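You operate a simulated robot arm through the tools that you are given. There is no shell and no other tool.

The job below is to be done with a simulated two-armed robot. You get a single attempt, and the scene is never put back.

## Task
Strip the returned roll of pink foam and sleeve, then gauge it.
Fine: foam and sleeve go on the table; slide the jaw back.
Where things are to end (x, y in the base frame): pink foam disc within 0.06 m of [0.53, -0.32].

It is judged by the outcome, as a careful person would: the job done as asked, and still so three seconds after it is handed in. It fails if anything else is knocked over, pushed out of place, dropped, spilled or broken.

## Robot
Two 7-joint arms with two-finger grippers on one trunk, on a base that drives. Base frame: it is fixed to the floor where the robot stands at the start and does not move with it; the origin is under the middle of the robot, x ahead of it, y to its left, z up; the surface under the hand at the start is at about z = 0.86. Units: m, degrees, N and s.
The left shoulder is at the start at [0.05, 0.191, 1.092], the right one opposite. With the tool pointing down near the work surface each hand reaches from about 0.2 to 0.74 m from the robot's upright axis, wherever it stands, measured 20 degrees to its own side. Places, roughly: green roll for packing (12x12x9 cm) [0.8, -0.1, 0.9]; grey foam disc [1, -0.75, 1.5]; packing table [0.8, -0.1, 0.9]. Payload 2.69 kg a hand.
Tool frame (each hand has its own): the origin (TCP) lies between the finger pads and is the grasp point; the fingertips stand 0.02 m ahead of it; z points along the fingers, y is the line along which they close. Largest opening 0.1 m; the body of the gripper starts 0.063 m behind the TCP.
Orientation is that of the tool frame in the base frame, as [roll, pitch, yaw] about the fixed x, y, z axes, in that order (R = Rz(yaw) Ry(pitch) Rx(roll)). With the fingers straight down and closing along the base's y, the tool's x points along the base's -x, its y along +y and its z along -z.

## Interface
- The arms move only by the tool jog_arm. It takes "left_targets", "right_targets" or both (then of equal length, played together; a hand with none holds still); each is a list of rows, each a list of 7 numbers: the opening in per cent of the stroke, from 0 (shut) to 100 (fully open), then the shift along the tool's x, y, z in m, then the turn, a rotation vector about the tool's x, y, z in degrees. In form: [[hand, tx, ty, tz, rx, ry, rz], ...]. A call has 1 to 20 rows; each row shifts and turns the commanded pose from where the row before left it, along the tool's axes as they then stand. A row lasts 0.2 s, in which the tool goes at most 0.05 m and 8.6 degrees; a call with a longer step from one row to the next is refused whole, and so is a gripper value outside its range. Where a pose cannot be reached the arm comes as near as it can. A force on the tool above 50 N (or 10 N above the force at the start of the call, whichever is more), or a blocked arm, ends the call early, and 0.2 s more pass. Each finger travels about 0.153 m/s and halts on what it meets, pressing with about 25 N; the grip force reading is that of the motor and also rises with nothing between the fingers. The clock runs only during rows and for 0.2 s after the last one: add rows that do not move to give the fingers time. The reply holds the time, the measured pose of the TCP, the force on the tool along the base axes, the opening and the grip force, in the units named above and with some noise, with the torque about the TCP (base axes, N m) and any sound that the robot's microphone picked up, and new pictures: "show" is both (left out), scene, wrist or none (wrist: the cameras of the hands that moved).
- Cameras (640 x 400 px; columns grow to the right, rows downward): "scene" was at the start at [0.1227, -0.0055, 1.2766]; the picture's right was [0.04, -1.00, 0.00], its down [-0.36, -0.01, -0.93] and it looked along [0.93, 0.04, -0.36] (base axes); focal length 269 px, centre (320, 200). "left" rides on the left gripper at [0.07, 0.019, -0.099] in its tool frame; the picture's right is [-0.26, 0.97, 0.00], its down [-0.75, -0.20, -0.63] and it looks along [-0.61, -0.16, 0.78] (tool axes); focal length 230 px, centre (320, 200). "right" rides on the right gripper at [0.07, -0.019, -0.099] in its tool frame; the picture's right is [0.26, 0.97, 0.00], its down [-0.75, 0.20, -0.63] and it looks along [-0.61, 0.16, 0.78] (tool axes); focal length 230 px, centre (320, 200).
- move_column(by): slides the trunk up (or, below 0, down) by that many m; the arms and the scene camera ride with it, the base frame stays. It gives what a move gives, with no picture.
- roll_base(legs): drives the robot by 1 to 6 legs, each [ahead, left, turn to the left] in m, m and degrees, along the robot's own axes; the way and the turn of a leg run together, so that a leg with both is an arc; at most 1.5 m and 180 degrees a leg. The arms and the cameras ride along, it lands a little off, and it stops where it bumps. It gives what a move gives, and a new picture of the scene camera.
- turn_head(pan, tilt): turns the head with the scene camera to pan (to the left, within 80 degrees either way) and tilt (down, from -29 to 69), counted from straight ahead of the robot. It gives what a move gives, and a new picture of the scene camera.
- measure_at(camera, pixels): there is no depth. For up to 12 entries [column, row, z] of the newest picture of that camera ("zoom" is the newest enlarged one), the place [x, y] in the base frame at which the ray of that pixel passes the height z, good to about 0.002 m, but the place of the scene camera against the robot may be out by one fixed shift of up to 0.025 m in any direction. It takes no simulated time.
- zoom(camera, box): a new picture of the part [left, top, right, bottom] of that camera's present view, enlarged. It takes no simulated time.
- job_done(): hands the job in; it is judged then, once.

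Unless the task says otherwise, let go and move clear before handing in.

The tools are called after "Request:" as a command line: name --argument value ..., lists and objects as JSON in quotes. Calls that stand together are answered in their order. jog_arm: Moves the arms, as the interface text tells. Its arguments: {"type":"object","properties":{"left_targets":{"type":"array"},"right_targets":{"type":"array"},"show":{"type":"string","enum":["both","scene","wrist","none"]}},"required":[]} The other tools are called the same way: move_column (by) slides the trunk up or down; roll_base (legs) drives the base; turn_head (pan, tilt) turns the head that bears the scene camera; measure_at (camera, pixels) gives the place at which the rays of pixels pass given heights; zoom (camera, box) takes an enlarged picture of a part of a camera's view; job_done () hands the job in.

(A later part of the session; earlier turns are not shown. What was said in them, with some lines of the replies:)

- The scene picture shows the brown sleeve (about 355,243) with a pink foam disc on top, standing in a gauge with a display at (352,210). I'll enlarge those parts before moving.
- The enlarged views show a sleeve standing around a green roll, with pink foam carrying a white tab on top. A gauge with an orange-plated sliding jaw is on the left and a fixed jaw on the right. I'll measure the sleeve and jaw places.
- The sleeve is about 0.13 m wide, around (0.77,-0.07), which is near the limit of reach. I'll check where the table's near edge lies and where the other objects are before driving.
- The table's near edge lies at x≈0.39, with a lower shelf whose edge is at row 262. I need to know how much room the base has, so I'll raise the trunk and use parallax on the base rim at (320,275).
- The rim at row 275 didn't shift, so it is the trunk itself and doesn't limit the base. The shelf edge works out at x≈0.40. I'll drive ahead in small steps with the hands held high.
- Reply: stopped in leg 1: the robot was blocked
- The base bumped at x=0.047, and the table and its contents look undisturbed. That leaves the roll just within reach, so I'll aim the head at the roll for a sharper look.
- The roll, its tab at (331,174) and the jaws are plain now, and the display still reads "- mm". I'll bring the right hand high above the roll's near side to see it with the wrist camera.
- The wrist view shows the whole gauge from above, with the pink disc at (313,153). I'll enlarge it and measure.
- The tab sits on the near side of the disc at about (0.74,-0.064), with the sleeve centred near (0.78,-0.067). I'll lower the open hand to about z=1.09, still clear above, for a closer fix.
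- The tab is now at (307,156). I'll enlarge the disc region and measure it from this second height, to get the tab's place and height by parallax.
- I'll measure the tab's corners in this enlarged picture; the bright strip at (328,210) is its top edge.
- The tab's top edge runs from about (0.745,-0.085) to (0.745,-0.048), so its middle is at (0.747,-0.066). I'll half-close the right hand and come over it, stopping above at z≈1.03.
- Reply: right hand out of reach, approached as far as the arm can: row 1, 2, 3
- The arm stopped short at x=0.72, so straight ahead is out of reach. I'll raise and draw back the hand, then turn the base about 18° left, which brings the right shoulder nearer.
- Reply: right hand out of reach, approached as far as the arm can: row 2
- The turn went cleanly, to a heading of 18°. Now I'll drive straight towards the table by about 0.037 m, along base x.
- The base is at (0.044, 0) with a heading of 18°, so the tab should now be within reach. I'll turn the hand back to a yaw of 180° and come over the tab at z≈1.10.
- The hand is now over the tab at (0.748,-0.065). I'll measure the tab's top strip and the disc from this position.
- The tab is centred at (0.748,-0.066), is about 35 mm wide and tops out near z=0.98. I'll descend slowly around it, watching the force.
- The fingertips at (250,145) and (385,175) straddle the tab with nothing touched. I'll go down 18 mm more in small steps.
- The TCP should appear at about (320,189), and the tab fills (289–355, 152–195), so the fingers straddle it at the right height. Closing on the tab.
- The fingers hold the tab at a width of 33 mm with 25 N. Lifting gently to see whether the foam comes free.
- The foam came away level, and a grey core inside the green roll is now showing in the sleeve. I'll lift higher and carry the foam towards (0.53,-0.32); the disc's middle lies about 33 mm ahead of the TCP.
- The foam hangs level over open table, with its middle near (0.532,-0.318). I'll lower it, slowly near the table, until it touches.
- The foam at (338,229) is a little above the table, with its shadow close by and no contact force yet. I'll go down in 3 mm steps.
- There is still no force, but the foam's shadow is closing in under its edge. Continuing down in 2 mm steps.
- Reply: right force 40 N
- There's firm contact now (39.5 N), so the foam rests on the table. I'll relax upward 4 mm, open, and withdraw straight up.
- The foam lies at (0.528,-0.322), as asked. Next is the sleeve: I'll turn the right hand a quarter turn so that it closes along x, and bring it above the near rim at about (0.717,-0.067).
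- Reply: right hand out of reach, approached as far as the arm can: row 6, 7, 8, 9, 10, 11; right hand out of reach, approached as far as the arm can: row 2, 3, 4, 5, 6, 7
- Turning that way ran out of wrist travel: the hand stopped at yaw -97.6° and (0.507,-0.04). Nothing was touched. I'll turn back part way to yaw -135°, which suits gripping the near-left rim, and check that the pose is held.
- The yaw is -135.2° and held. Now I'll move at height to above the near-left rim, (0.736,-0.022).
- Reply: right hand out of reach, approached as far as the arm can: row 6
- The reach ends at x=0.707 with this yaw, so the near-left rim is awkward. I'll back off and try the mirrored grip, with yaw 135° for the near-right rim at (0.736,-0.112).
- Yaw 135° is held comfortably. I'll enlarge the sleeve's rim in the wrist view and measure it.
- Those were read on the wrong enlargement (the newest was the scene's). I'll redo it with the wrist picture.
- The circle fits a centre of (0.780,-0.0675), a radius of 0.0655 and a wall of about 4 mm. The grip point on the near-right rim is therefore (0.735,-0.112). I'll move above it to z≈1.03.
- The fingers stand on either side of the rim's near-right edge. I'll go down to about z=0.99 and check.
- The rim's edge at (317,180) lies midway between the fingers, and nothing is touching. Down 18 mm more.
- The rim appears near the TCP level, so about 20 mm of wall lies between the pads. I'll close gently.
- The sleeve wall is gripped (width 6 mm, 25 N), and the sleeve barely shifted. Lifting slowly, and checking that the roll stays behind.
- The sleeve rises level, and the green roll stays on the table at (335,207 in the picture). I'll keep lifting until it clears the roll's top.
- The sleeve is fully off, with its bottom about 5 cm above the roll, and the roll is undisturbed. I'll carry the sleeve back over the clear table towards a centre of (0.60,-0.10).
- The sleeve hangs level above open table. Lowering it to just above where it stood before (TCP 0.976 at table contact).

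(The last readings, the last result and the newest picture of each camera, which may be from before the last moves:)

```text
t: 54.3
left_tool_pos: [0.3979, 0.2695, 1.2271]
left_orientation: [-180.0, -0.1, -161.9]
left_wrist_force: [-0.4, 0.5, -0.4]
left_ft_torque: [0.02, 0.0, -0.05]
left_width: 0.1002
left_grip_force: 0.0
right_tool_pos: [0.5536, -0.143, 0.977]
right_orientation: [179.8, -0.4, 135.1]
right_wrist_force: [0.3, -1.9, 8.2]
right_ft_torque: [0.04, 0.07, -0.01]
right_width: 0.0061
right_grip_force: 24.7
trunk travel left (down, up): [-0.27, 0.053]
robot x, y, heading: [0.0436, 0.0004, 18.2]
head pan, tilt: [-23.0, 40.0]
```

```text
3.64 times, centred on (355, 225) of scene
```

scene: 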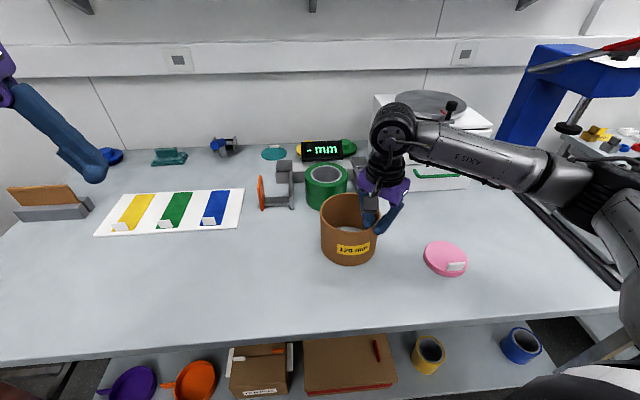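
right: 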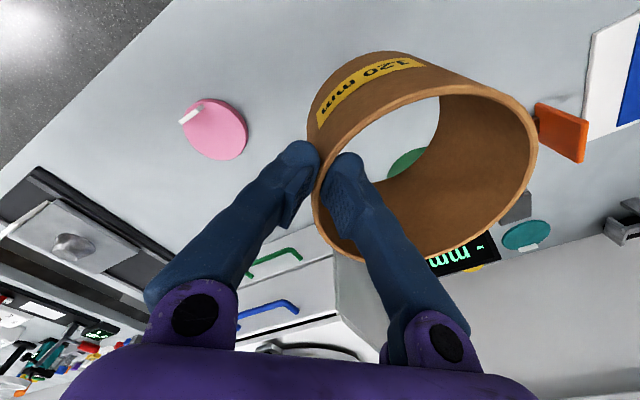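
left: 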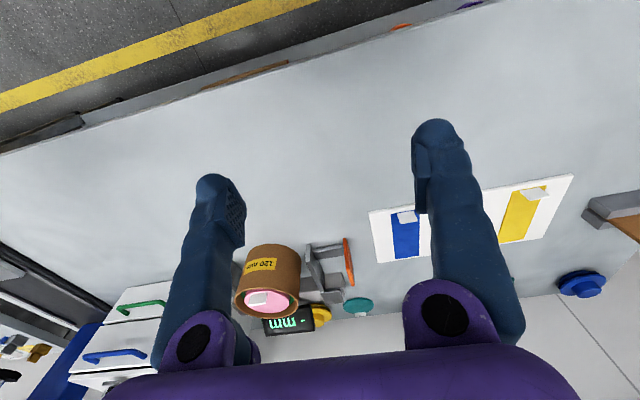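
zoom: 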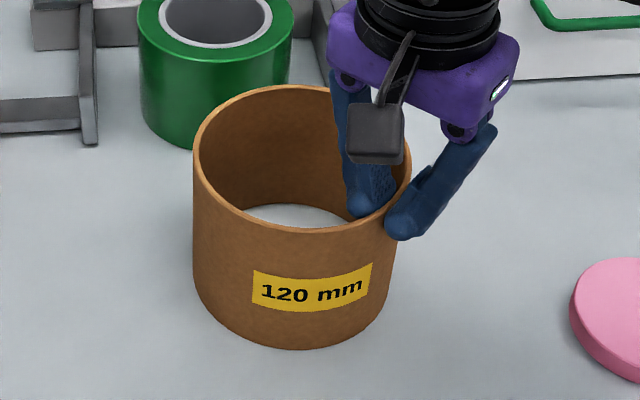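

The force has risen to 8 N, so the sleeve is standing on the table. I'll open the fingers evenly and rise straight up.

Request:
jog_arm --right_targets '[[8, 0, 0, 0, 0, 0, 0], [16, 0, 0, 0, 0, 0, 0], [26, 0, 0, 0, 0, 0, 0], [36, 0, 0, 0, 0, 0, 0], [36, 0, 0, 0, 0, 0, 0], [36, 0, 0, -0.02, 0, 0, 0], [36, 0, 0, -0.04, 0, 0, 0], [36, 0, 0, -0.05, 0, 0, 0], [36, 0, 0, -0.05, 0, 0, 0], [36, 0, 0, 0, 0, 0, 0]]' --show "both"

Request:
zoom --camera "scene" --box '[240, 130, 400, 240]'

```text
t: 56.5
left_tool_pos: [0.399, 0.2701, 1.2277]
left_orientation: [-179.9, -0.1, -161.8]
left_wrist_force: [-0.3, 0.1, 0.1]
left_ft_torque: [-0.01, 0.02, 0.02]
left_width: 0.1002
left_grip_force: 0.0
right_tool_pos: [0.5515, -0.146, 1.1366]
right_orientation: [-179.9, -0.5, 135.0]
right_wrist_force: [-0.9, -0.2, -0.8]
right_ft_torque: [0.03, -0.03, 0.01]
right_width: 0.0358
right_grip_force: 0.1
trunk travel left (down, up): [-0.27, 0.053]
robot x, y, heading: [0.0445, -0.0019, 17.9]
head pan, tilt: [-23.0, 40.0]
```

scene: 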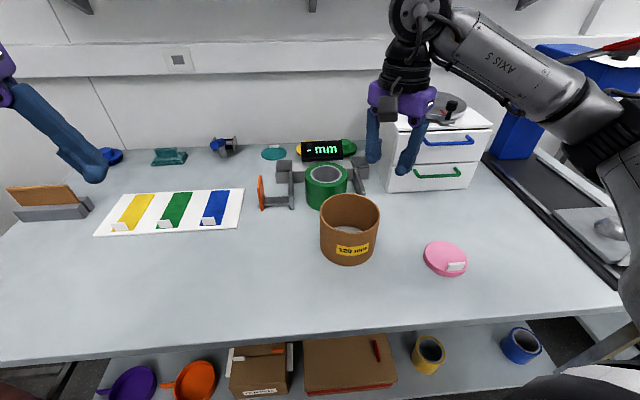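
right: 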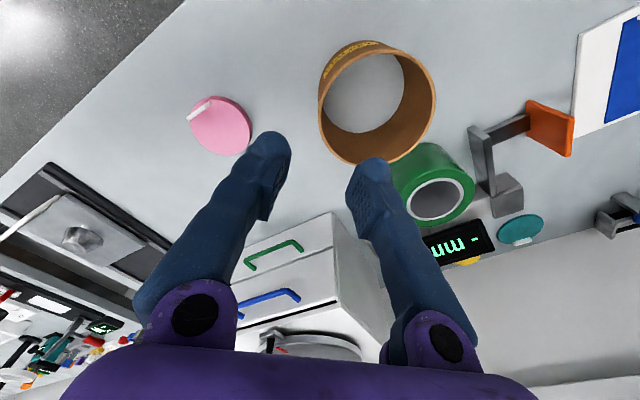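

```text
3.64 times, centred on (320, 185) of scene
```

zoom: 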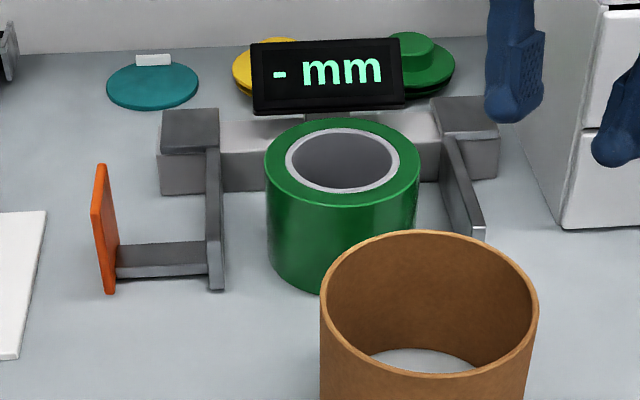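

The sleeve stands at about (0.60,-0.10), and the bare green roll is still between the gauge jaws. I'll raise and straighten the right hand, then back off and turn the base right so the left hand can work the orange jaw plate.

Request:
jog_arm --right_targets '[[36, 0, 0, -0.045, 0, 0, 0], [36, 0, 0, -0.045, 0, 0, 0], [36, 0, 0, -0.02, 0, 0, -7.9], [36, 0, 0, 0, 0, 0, -7.9], [36, 0, 0, 0, 0, 0, -7.9], [36, 0, 0, 0, 0, 0, -7.9], [36, 0, 0, 0, 0, 0, -7.9], [36, 0, 0, 0, 0, 0, -7.9], [36, 0, 0, 0, 0, 0, -7.9], [36, 0, 0, 0, 0, 0, -7.7], [36, 0, 0, 0, 0, 0, 0]]' --show "none"

Request:
roll_base --legs '[[-0.038, 0.0124, 0], [0, 0, -36]]'

```text
t: 58.9
left_tool_pos: [0.3982, 0.2694, 1.2274]
left_orientation: [180.0, -0.3, -162.0]
left_wrist_force: [0.1, 0.7, 0.2]
left_ft_torque: [0.01, 0.0, 0.01]
left_width: 0.1001
left_grip_force: 0.2
right_tool_pos: [0.5533, -0.1461, 1.2472]
right_orientation: [179.6, -0.2, -161.8]
right_wrist_force: [0.2, 0.0, 0.5]
right_ft_torque: [0.01, 0.01, 0.0]
right_width: 0.0361
right_grip_force: 0.1
trunk travel left (down, up): [-0.27, 0.053]
robot x, y, heading: [0.0422, 0.0031, 18.2]
head pan, tilt: [-23.0, 40.0]
```

```text
t: 61.5
left_tool_pos: [0.449, 0.0097, 1.2273]
left_orientation: [180.0, -0.1, 162.1]
left_wrist_force: [-0.1, 0.2, -0.5]
left_ft_torque: [0.0, -0.03, -0.05]
left_width: 0.0999
left_grip_force: 0.0
right_tool_pos: [0.3312, -0.4189, 1.2451]
right_orientation: [179.5, -0.3, 162.1]
right_wrist_force: [-0.6, 0.6, 0.1]
right_ft_torque: [-0.03, 0.0, -0.01]
right_width: 0.0361
right_grip_force: 0.0
trunk travel left (down, up): [-0.27, 0.053]
robot x, y, heading: [0.0028, -0.005, -18.1]
head pan, tilt: [-23.0, 40.0]
```

scene: 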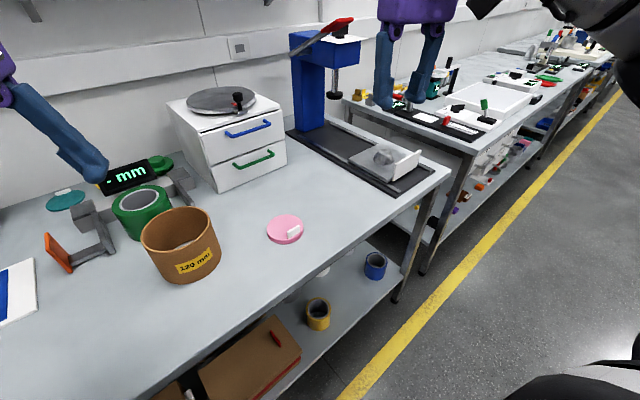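

The base is turned to -18° with all objects standing as before. I'll close in on the table again and swing the head towards the gauge.

Request:
roll_base --legs '[[0.0362, 0.0118, 0]]'

Request:
turn_head --pan 17 --tilt 40

Request:
zoom --camera "scene" --box '[230, 120, 390, 240]'

```text
t: 62.4
left_tool_pos: [0.4881, 0.0105, 1.2279]
left_orientation: [-180.0, -0.2, 162.1]
left_wrist_force: [-0.2, 0.4, 0.8]
left_ft_torque: [-0.05, -0.01, -0.02]
left_width: 0.1
left_grip_force: 0.0
right_tool_pos: [0.3707, -0.4188, 1.2454]
right_orientation: [179.6, -0.2, 162.1]
right_wrist_force: [0.6, -0.5, 0.9]
right_ft_torque: [0.01, 0.03, -0.01]
right_width: 0.0359
right_grip_force: 0.0
trunk travel left (down, up): [-0.27, 0.053]
robot x, y, heading: [0.0401, -0.0013, -17.9]
head pan, tilt: [-23.0, 40.0]
```

scene: 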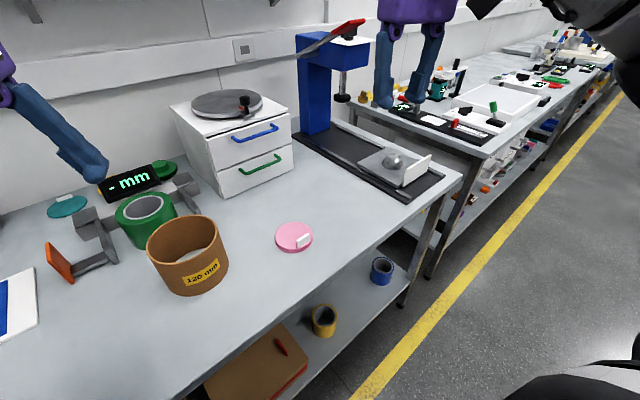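

```text
t: 63.4
left_tool_pos: [0.4867, 0.011, 1.2261]
left_orientation: [-179.9, -0.2, 162.1]
left_wrist_force: [-0.7, -0.7, 0.3]
left_ft_torque: [0.0, -0.03, -0.03]
left_width: 0.1
left_grip_force: 0.1
right_tool_pos: [0.3684, -0.4179, 1.2455]
right_orientation: [179.6, -0.2, 162.1]
right_wrist_force: [0.2, 0.3, -0.3]
right_ft_torque: [0.01, -0.01, -0.01]
right_width: 0.0357
right_grip_force: 0.1
trunk travel left (down, up): [-0.27, 0.053]
robot x, y, heading: [0.041, -0.0008, -18.0]
head pan, tilt: [17.0, 40.0]
```

scene: 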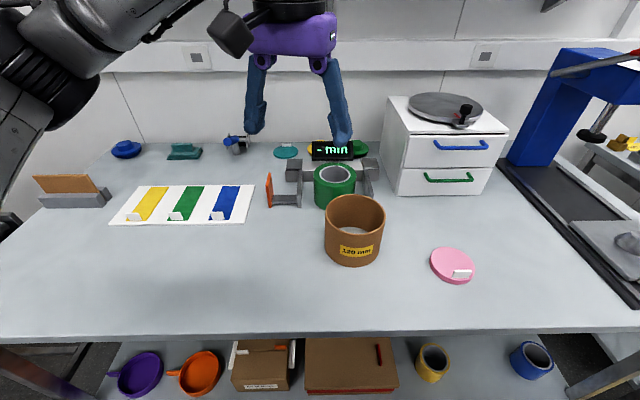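

```text
3.33 times, centred on (310, 180) of scene
```

zoom: 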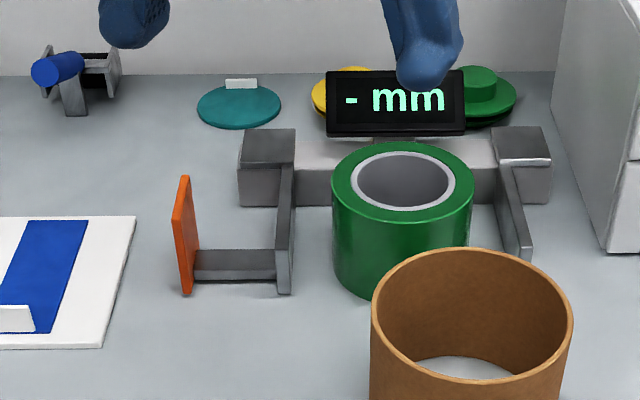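

The gauge is intact, and the orange plate is at (269,190). I'll bring the left hand squarely over it, high up, to look with its camera.

Request:
jog_arm --left_targets '[[60, 0, 0, 0, 0, 0, -6], [60, 0, 0, 0, 0, 0, -6], [60, 0, 0, 0, 0, 0, -5.9], [60, -0.0304, 0.0149, 0.018, 0, 0, 0], [60, -0.0304, 0.0149, 0.018, 0, 0, 0], [60, -0.0304, 0.0149, 0.018, 0, 0, 0], [60, -0.0304, 0.0149, 0.018, 0, 0, 0], [60, -0.0304, 0.0149, 0.018, 0, 0, 0], [60, -0.0304, 0.0149, 0.018, 0, 0, 0], [60, -0.0304, 0.0149, 0.018, 0, 0, 0], [60, 0, 0, 0, 0, 0, 0]]' --show "both"

Request:
zoom --camera "left" --box '[200, 60, 440, 240]'

```text
t: 65.8
left_tool_pos: [0.6977, 0.1148, 1.102]
left_orientation: [179.9, -0.1, 179.9]
left_wrist_force: [0.0, 0.4, -1.1]
left_ft_torque: [0.01, -0.01, 0.03]
left_width: 0.06
left_grip_force: 0.1
right_tool_pos: [0.3672, -0.4179, 1.2457]
right_orientation: [179.5, -0.3, 162.2]
right_wrist_force: [0.7, 0.2, -1.2]
right_ft_torque: [-0.02, -0.01, 0.0]
right_width: 0.0362
right_grip_force: 0.0
trunk travel left (down, up): [-0.27, 0.053]
robot x, y, heading: [0.0448, 0.0008, -17.8]
head pan, tilt: [17.0, 40.0]
```

scene: 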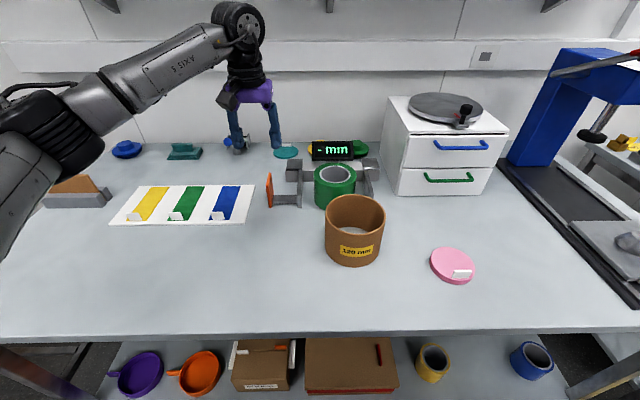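
left: 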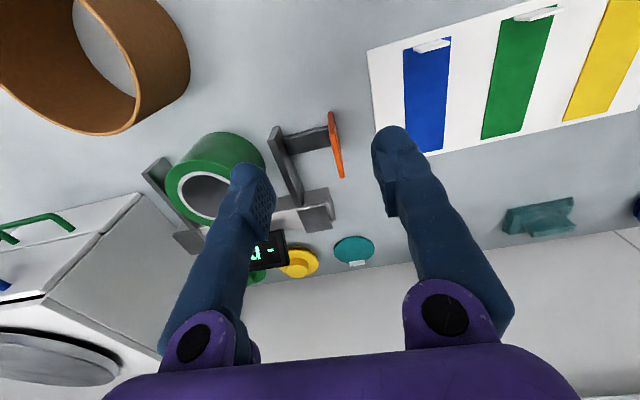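

```text
2.22 times, centred on (320, 150) of left
```

zoom: 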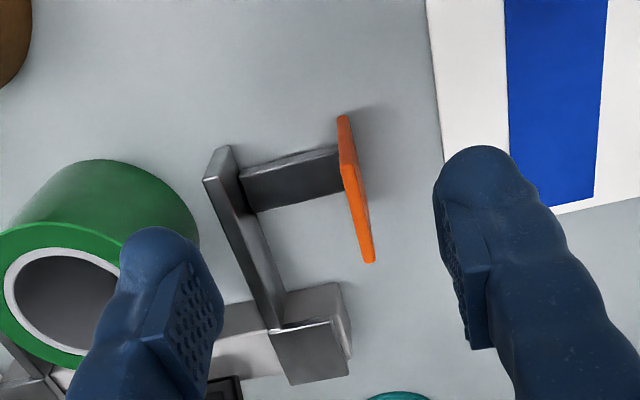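

Enlarging the orange plate itself to read its corners.

Request:
zoom --camera "left" --box '[260, 95, 360, 195]'

Request:
measure_at --camera "zoom" --pixels '[[320, 200, 0.86]]'

```text
4.00 times, centred on (310, 145) of left
```

zoom: 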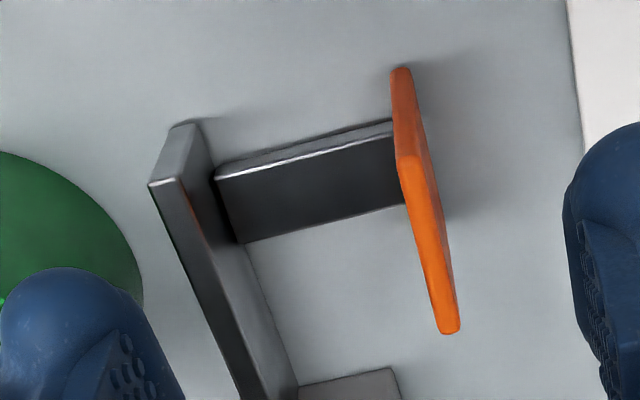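

```text
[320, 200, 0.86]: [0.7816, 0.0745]
```

The plate's near upright edge runs from its foot at (401,70) to its top at (410,160), and its top edge to (450,330). I'll find the heights where foot and top share the same x,y.

Request:
measure_at --camera "zoom" --pixels '[[400, 70, 0.86], [400, 70, 0.87], [410, 160, 0.92], [410, 160, 0.94], [410, 160, 0.96], [450, 330, 0.92], [450, 330, 0.94], [450, 330, 0.96], [165, 183, 0.94], [185, 122, 0.86], [395, 122, 0.88], [405, 205, 0.9]]'

```text
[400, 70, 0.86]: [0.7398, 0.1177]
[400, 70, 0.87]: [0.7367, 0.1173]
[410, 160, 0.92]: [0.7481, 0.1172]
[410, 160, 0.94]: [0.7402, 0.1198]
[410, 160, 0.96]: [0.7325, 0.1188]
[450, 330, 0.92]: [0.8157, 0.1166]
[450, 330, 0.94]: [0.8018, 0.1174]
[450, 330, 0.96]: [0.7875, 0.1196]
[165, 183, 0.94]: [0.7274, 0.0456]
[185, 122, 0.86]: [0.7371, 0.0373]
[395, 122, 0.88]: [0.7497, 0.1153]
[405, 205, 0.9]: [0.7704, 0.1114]
```

The plate stands at y≈0.118, spanning x 0.738–0.80, with its top at z≈0.942 and the bar below z≈0.90. I'll lower the left hand around the upper part of the plate at x=0.755, in two stages.

Request:
jog_arm --left_targets '[[50, -0.019, 0.001, 0.03, 0, 0, 0], [50, -0.019, 0.001, 0.03, 0, 0, 0], [50, -0.019, 0.001, 0.03, 0, 0, 0], [50, 0, 0, 0.03, 0, 0, 0], [50, 0, 0, 0, 0, 0, 0]]' --show "both"

Request:
zoom --camera "scene" --box '[210, 100, 370, 220]'

Request:
zoom --camera "left" --box '[200, 80, 440, 260]'

```text
t: 67.0
left_tool_pos: [0.7555, 0.1174, 0.9787]
left_orientation: [-180.0, -0.1, -180.0]
left_wrist_force: [0.0, 0.6, 0.7]
left_ft_torque: [-0.01, 0.0, -0.01]
left_width: 0.0498
left_grip_force: 0.0
right_tool_pos: [0.3678, -0.4181, 1.2463]
right_orientation: [179.5, -0.2, 162.1]
right_wrist_force: [0.0, -0.3, 1.0]
right_ft_torque: [0.01, -0.02, 0.0]
right_width: 0.0358
right_grip_force: 0.0
trunk travel left (down, up): [-0.27, 0.053]
robot x, y, heading: [0.0411, 0.0002, -18.0]
head pan, tilt: [17.0, 40.0]
```

scene: 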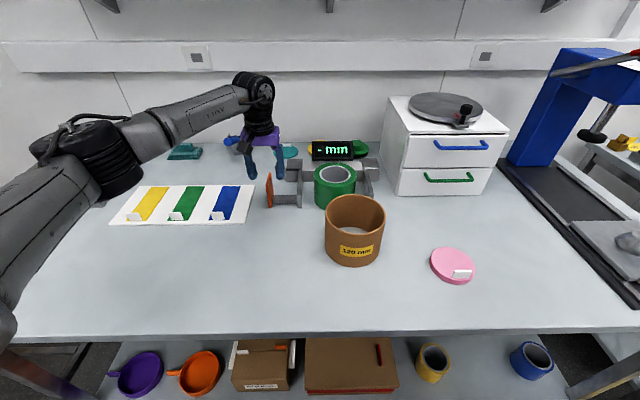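
left: 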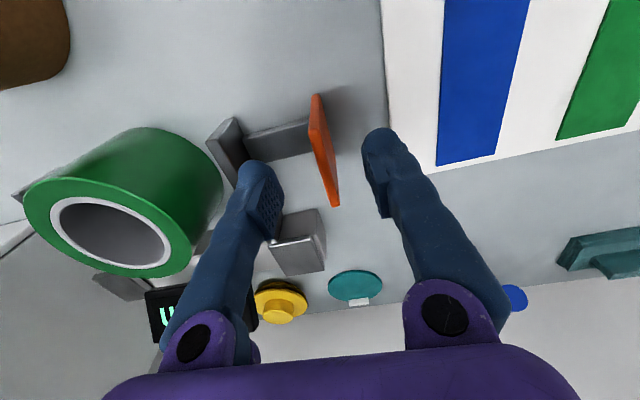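

```text
3.33 times, centred on (290, 160) of scene
```

zoom: 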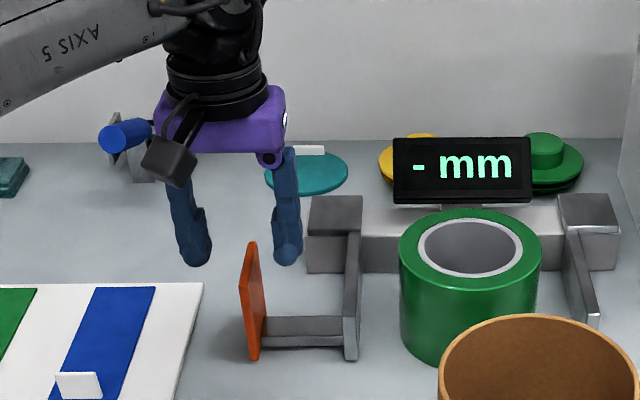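

```text
2.22 times, centred on (320, 170) of left
```

zoom: 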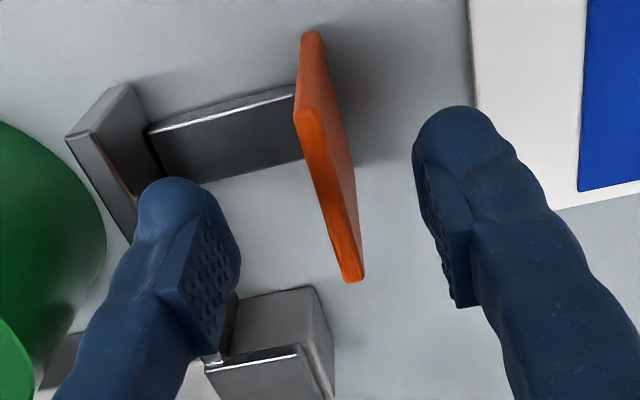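

The plate lies centred between the fingers, and the bar is well below. Down 45 mm, then close.

Request:
jog_arm --left_targets '[[50, 0, 0, 0.015, 0, 0, 0], [50, 0, 0, 0.015, 0, 0, 0], [50, 0, 0, 0.008, 0, 0, 0], [50, 0, 0, 0.006, 0, 0, 0], [50, 0, 0, 0, 0, 0, 0], [40, 0, 0, 0, 0, 0, 0], [30, 0, 0, 0, 0, 0, 0], [20, 0, 0, 0, 0, 0, 0], [12, 0, 0, 0, 0, 0, 0], [5, 0, 0, 0, 0, 0, 0], [5, 0, 0, 0, 0, 0, 0]]' --show "both"

Request:
zoom --camera "scene" --box '[230, 120, 390, 240]'

```text
t: 69.4
left_tool_pos: [0.7557, 0.1177, 0.9343]
left_orientation: [-180.0, 0.0, -180.0]
left_wrist_force: [-0.3, -0.3, -1.8]
left_ft_torque: [-0.03, -0.06, -0.02]
left_width: 0.0071
left_grip_force: 35.0
right_tool_pos: [0.3677, -0.4181, 1.2458]
right_orientation: [179.6, -0.3, 162.1]
right_wrist_force: [0.2, -0.6, -0.2]
right_ft_torque: [0.01, -0.01, 0.01]
right_width: 0.0362
right_grip_force: 0.0
trunk travel left (down, up): [-0.27, 0.053]
robot x, y, heading: [0.0435, 0.0017, -18.0]
head pan, tilt: [17.0, 40.0]
```

scene: 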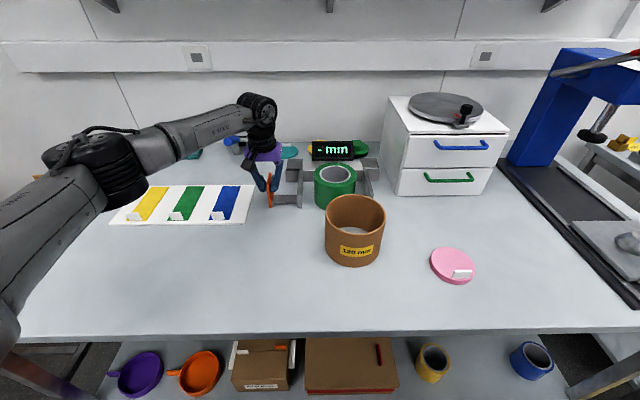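
left: 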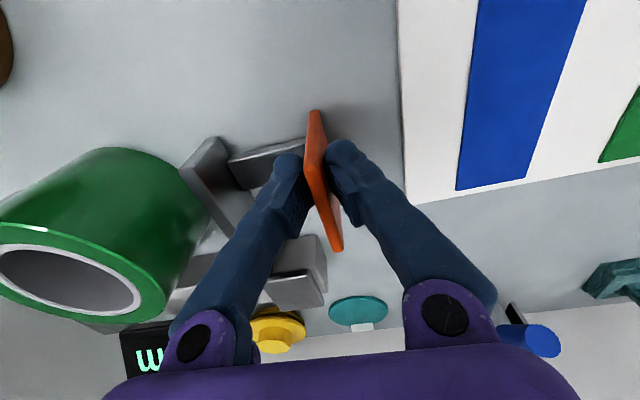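

```text
3.33 times, centred on (310, 180) of scene
```

zoom: 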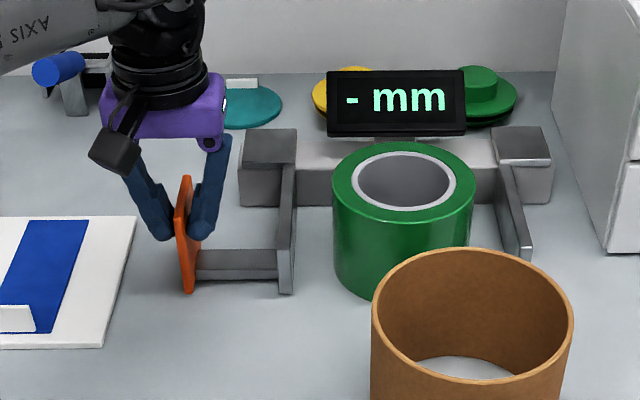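

The plate is gripped (7 mm) with the TCP at y=0.1177, which is the jaw's starting place. I'll slide the jaw slowly towards the roll.

Request:
jog_arm --left_targets '[[5, 0, -0.004, 0, 0, 0, 0], [5, 0, -0.005, 0, 0, 0, 0], [5, 0, -0.005, 0, 0, 0, 0], [5, 0, -0.006, 0, 0, 0, 0], [5, 0, 0, 0, 0, 0, 0]]' --show "none"

Request:
zoom --camera "scene" --box '[230, 120, 390, 240]'

```text
t: 70.6
left_tool_pos: [0.7557, 0.0989, 0.9367]
left_orientation: [179.9, -0.1, -180.0]
left_wrist_force: [2.4, -0.4, -4.6]
left_ft_torque: [-0.01, -0.24, 0.01]
left_width: 0.007
left_grip_force: 35.6
right_tool_pos: [0.3695, -0.4183, 1.2458]
right_orientation: [179.7, -0.2, 162.1]
right_wrist_force: [0.1, 0.1, -0.8]
right_ft_torque: [-0.01, 0.01, 0.01]
right_width: 0.036
right_grip_force: 0.0
trunk travel left (down, up): [-0.27, 0.053]
robot x, y, heading: [0.0398, -0.0018, -17.8]
head pan, tilt: [17.0, 40.0]
```

```text
3.33 times, centred on (310, 180) of scene
```

zoom: 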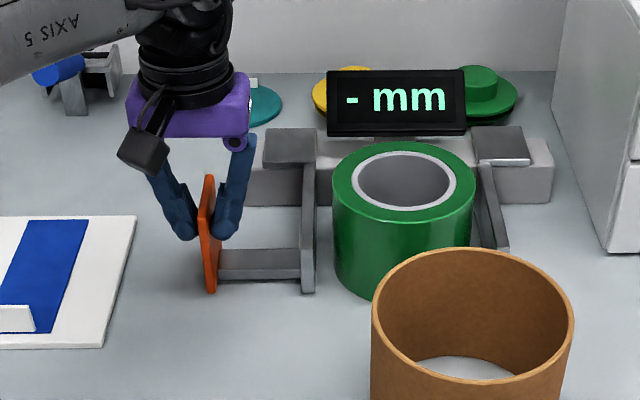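

The jaws move together: the right carriage has come in as well, so the gauge is self-centring. It slides easily, and I'll go on in small steps while watching the display.

Request:
jog_arm --left_targets '[[5, 0, -0.004, 0, 0, 0, 0], [5, 0, -0.004, 0, 0, 0, 0], [5, 0, -0.003, 0, 0, 0, 0], [5, 0, 0, 0, 0, 0, 0]]' --show "none"

Request:
zoom --camera "scene" --box '[230, 120, 390, 240]'

```text
t: 71.6
left_tool_pos: [0.7561, 0.0876, 0.9354]
left_orientation: [179.9, -0.1, 180.0]
left_wrist_force: [5.0, -0.2, -3.5]
left_ft_torque: [0.0, -0.03, 0.04]
left_width: 0.0069
left_grip_force: 35.4
right_tool_pos: [0.37, -0.4178, 1.2464]
right_orientation: [179.5, -0.2, 162.0]
right_wrist_force: [-0.3, 0.3, -0.6]
right_ft_torque: [-0.02, 0.0, -0.01]
right_width: 0.036
right_grip_force: 0.0
trunk travel left (down, up): [-0.27, 0.053]
robot x, y, heading: [0.0399, 0.0016, -18.0]
head pan, tilt: [17.0, 40.0]
```

```text
3.33 times, centred on (310, 180) of scene
```

zoom: 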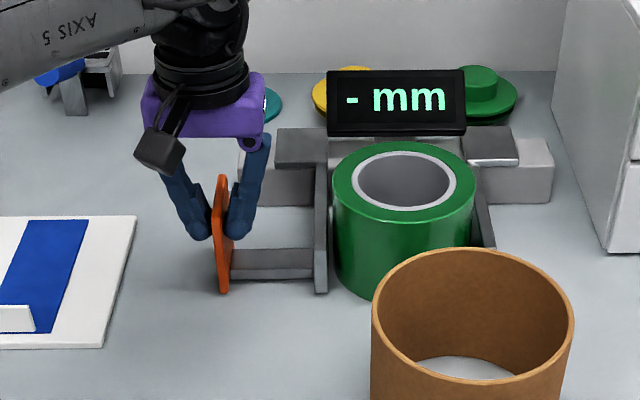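

The jaw is within a few millimetres of the roll. I'll continue in 1.5 mm steps.

Request:
jog_arm --left_targets '[[5, 0, -0.0015, 0, 0, 0, 0], [5, 0, -0.0015, 0, 0, 0, 0], [5, 0, -0.0015, 0, 0, 0, 0], [5, 0, 0, 0, 0, 0, 0]]' --show "none"

Request:
zoom --camera "scene" --box '[230, 120, 390, 240]'

```text
t: 72.6
left_tool_pos: [0.7546, 0.0822, 0.9361]
left_orientation: [179.9, -0.2, 179.9]
left_wrist_force: [2.5, 2.4, -6.1]
left_ft_torque: [0.02, -0.37, -0.01]
left_width: 0.007
left_grip_force: 35.2
right_tool_pos: [0.3678, -0.4179, 1.2462]
right_orientation: [179.5, -0.2, 162.2]
right_wrist_force: [-0.5, -0.1, -0.4]
right_ft_torque: [-0.01, 0.0, 0.04]
right_width: 0.0358
right_grip_force: 0.1
trunk travel left (down, up): [-0.27, 0.053]
robot x, y, heading: [0.0427, 0.0005, -18.2]
head pan, tilt: [17.0, 40.0]
```

```text
3.33 times, centred on (310, 180) of scene
```

zoom: 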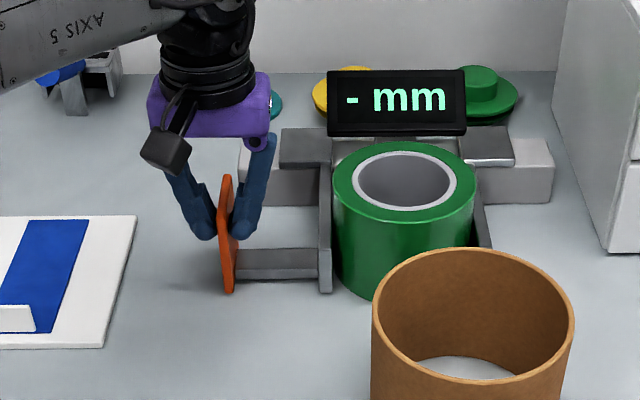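

Request:
jog_arm --left_targets '[[5, 0, -0.0015, 0, 0, 0, 0], [5, 0, -0.0015, 0, 0, 0, 0], [5, 0, -0.001, 0, 0, 0, 0], [5, 0, 0, 0, 0, 0, 0]]' --show "none"

Request:
zoom --camera "scene" --box '[230, 120, 390, 240]'

```text
t: 73.6
left_tool_pos: [0.7566, 0.0824, 0.9362]
left_orientation: [179.8, -0.3, -179.8]
left_wrist_force: [-2.6, 24.2, -1.8]
left_ft_torque: [0.3, 0.13, -0.05]
left_width: 0.0072
left_grip_force: 35.4
right_tool_pos: [0.3682, -0.4161, 1.2473]
right_orientation: [179.7, -0.2, 162.0]
right_wrist_force: [0.5, -0.6, 0.3]
right_ft_torque: [0.0, 0.0, 0.02]
right_width: 0.0358
right_grip_force: 0.1
trunk travel left (down, up): [-0.27, 0.053]
robot x, y, heading: [0.0387, -0.0012, -17.9]
head pan, tilt: [17.0, 40.0]
```

```text
3.33 times, centred on (310, 180) of scene
```

zoom: 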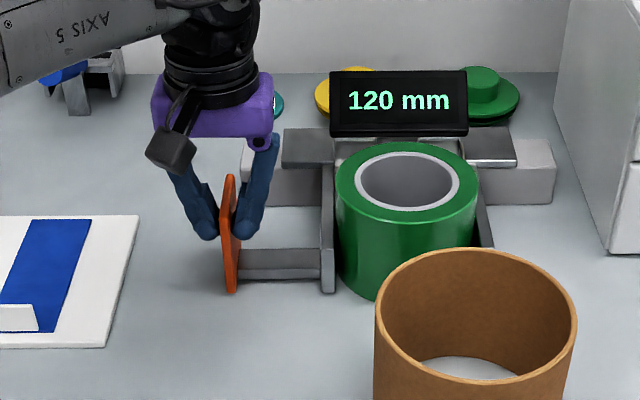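

The force rose to 24 N and the display reads "120 mm", so the roll is gauged and matches the sleeve's label. I'll hold a moment, then slide the jaw back the same 39.5 mm.

Request:
jog_arm --left_targets '[[5, 0, 0, 0, 0, 0, 0], [5, 0, 0, 0, 0, 0, 0], [5, 0, 0, 0, 0, 0, 0], [5, 0, 0, 0, 0, 0, 0], [5, 0, 0, 0, 0, 0, 0]]' --show "none"

Request:
zoom --camera "scene" --box '[230, 120, 390, 240]'

Request:
jog_arm --left_targets '[[5, 0, 0.003, 0, 0, 0, 0], [5, 0, 0.004, 0, 0, 0, 0], [5, 0, 0.005, 0, 0, 0, 0], [5, 0, 0.006, 0, 0, 0, 0], [5, 0, 0.006, 0, 0, 0, 0], [5, 0, 0.006, 0, 0, 0, 0], [5, 0, 0.005, 0, 0, 0, 0], [5, 0, 0.0045, 0, 0, 0, 0], [5, 0, 0, 0, 0, 0, 0]]' --show "both"

Request:
zoom --camera "scene" --box '[230, 120, 390, 240]'

```text
t: 74.8
left_tool_pos: [0.7562, 0.0833, 0.936]
left_orientation: [179.7, -0.1, -179.8]
left_wrist_force: [-5.8, 29.4, -5.8]
left_ft_torque: [0.28, -0.1, -0.01]
left_width: 0.007
left_grip_force: 35.2
right_tool_pos: [0.3677, -0.4143, 1.2483]
right_orientation: [179.7, -0.1, 162.3]
right_wrist_force: [0.1, -0.2, 1.1]
right_ft_torque: [0.02, -0.02, 0.03]
right_width: 0.036
right_grip_force: 0.0
trunk travel left (down, up): [-0.27, 0.053]
robot x, y, heading: [0.0403, 0.0007, -18.2]
head pan, tilt: [17.0, 40.0]
```

```text
3.33 times, centred on (310, 180) of scene
```

zoom: 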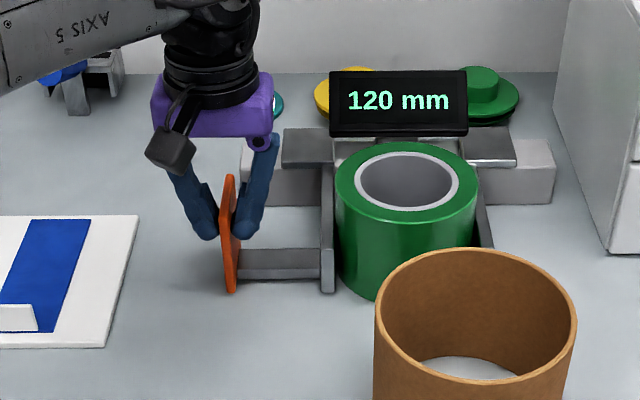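

```text
t: 76.8
left_tool_pos: [0.7553, 0.1178, 0.9364]
left_orientation: [-179.9, -0.1, -180.0]
left_wrist_force: [-3.1, -0.7, -12.1]
left_ft_torque: [-0.02, 0.01, 0.04]
left_width: 0.0072
left_grip_force: 35.1
right_tool_pos: [0.3687, -0.4192, 1.246]
right_orientation: [179.6, -0.1, 162.2]
right_wrist_force: [-0.5, 0.0, 0.0]
right_ft_torque: [-0.03, 0.03, 0.0]
right_width: 0.0363
right_grip_force: 0.1
trunk travel left (down, up): [-0.27, 0.053]
robot x, y, heading: [0.0428, -0.0004, -17.8]
head pan, tilt: [17.0, 40.0]
```

scene: 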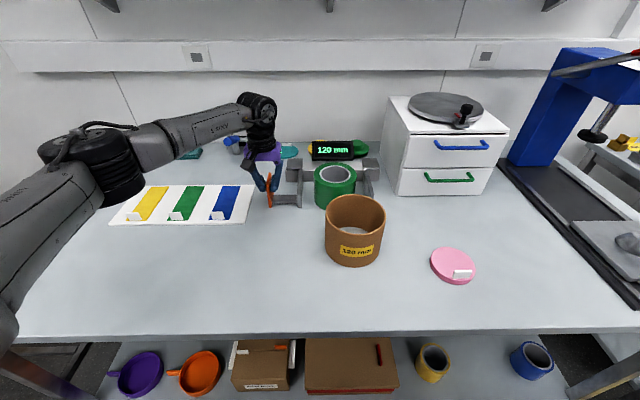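
left: 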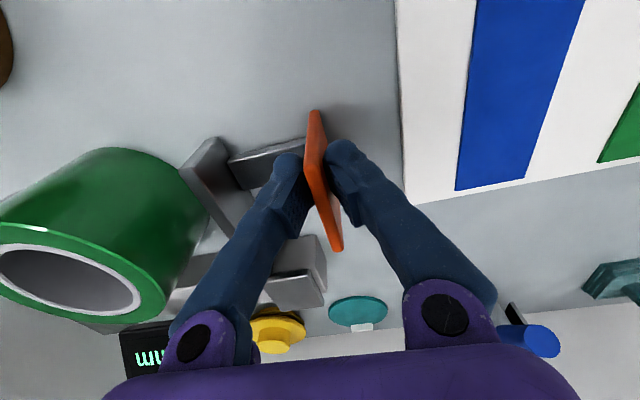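

```text
3.33 times, centred on (310, 180) of scene
```

zoom: 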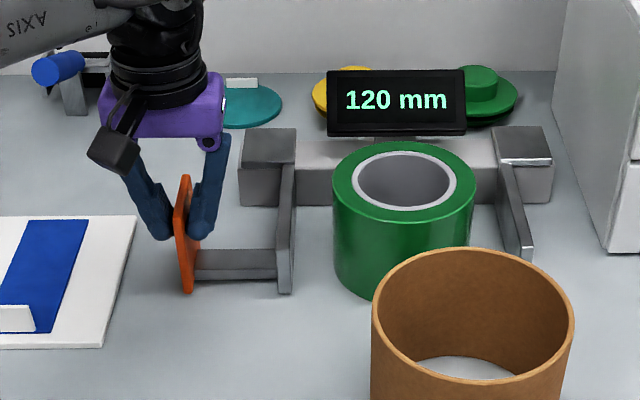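

The jaw is back at its starting place (TCP y=0.1178), and the display keeps "120 mm". Now I'll open the left hand and lift it clear.

Request:
jog_arm --left_targets '[[12, 0, 0, 0, 0, 0, 0], [22, 0, 0, 0, 0, 0, 0], [35, 0, 0, 0, 0, 0, 0], [50, 0, 0, 0, 0, 0, 0], [50, 0, 0, 0, 0, 0, 0], [50, 0, 0, -0.02, 0, 0, 0], [50, 0, 0, -0.04, 0, 0, 0], [50, 0, 0, -0.05, 0, 0, 0], [50, 0, 0, -0.05, 0, 0, 0], [50, 0.03, 0, -0.03, 0, 0, 0], [50, 0.04, 0, -0.02, 0, 0, 0], [50, 0.04, 0, 0, 0, 0, 0], [50, 0.04, 0, 0, 0, 0, 0], [50, 0.04, 0, 0, 0, 0, 0], [50, 0, 0, 0, 0, 0, 0]]' --show "both"

Request:
zoom --camera "scene" --box '[230, 120, 390, 240]'

```text
t: 80.0
left_tool_pos: [0.5654, 0.1184, 1.1479]
left_orientation: [180.0, -0.1, 180.0]
left_wrist_force: [0.1, 0.1, 0.4]
left_ft_torque: [0.0, 0.03, 0.03]
left_width: 0.05
left_grip_force: 0.0
right_tool_pos: [0.3681, -0.4187, 1.2457]
right_orientation: [179.4, -0.3, 162.1]
right_wrist_force: [0.1, 0.8, 0.8]
right_ft_torque: [0.02, 0.03, 0.06]
right_width: 0.0363
right_grip_force: 0.1
trunk travel left (down, up): [-0.27, 0.053]
robot x, y, heading: [0.0409, 0.0015, -18.1]
head pan, tilt: [17.0, 40.0]
```

scene: 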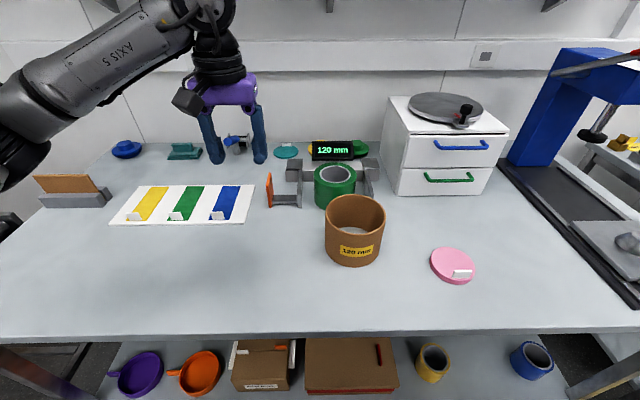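
left: 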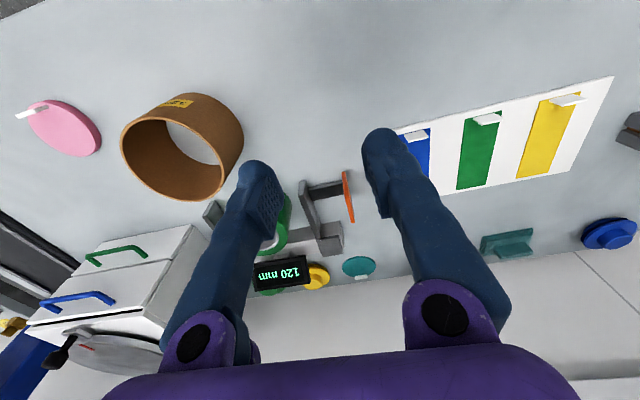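

```text
3.33 times, centred on (310, 180) of scene
```

zoom: 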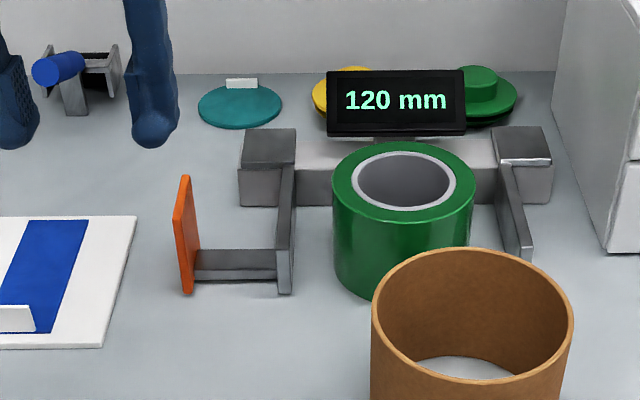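

The last pictures show the job finished. The pink foam lies at (453,266), measured at about (0.53,-0.32), and the sleeve stands on the table at (355,230). The bare green roll is where it was, the jaw is back at its start, the display shows "120 mm", and both hands are clear. Handing in.

Request:
job_done

```text
The job is handed in.
```

The roll is stripped and gauged at 120 mm, which matches the label on its sleeve. I've handed the job in.

- **Pink foam:** it lies on the table at about (0.53, -0.32), as asked.
- **Sleeve:** it stands upright on the table at about (0.60, -0.10).
- **Gauge:** I slid the jaw in until it pressed on the roll, then slid it back to its starting place. The display still shows "120 mm".
- **Roll:** it still stands between the jaws, bare.

Early on, the base bumped the table or its lower shelf while driving closer. The pictures show nothing moved or knocked over. Both hands were clear when I handed in.
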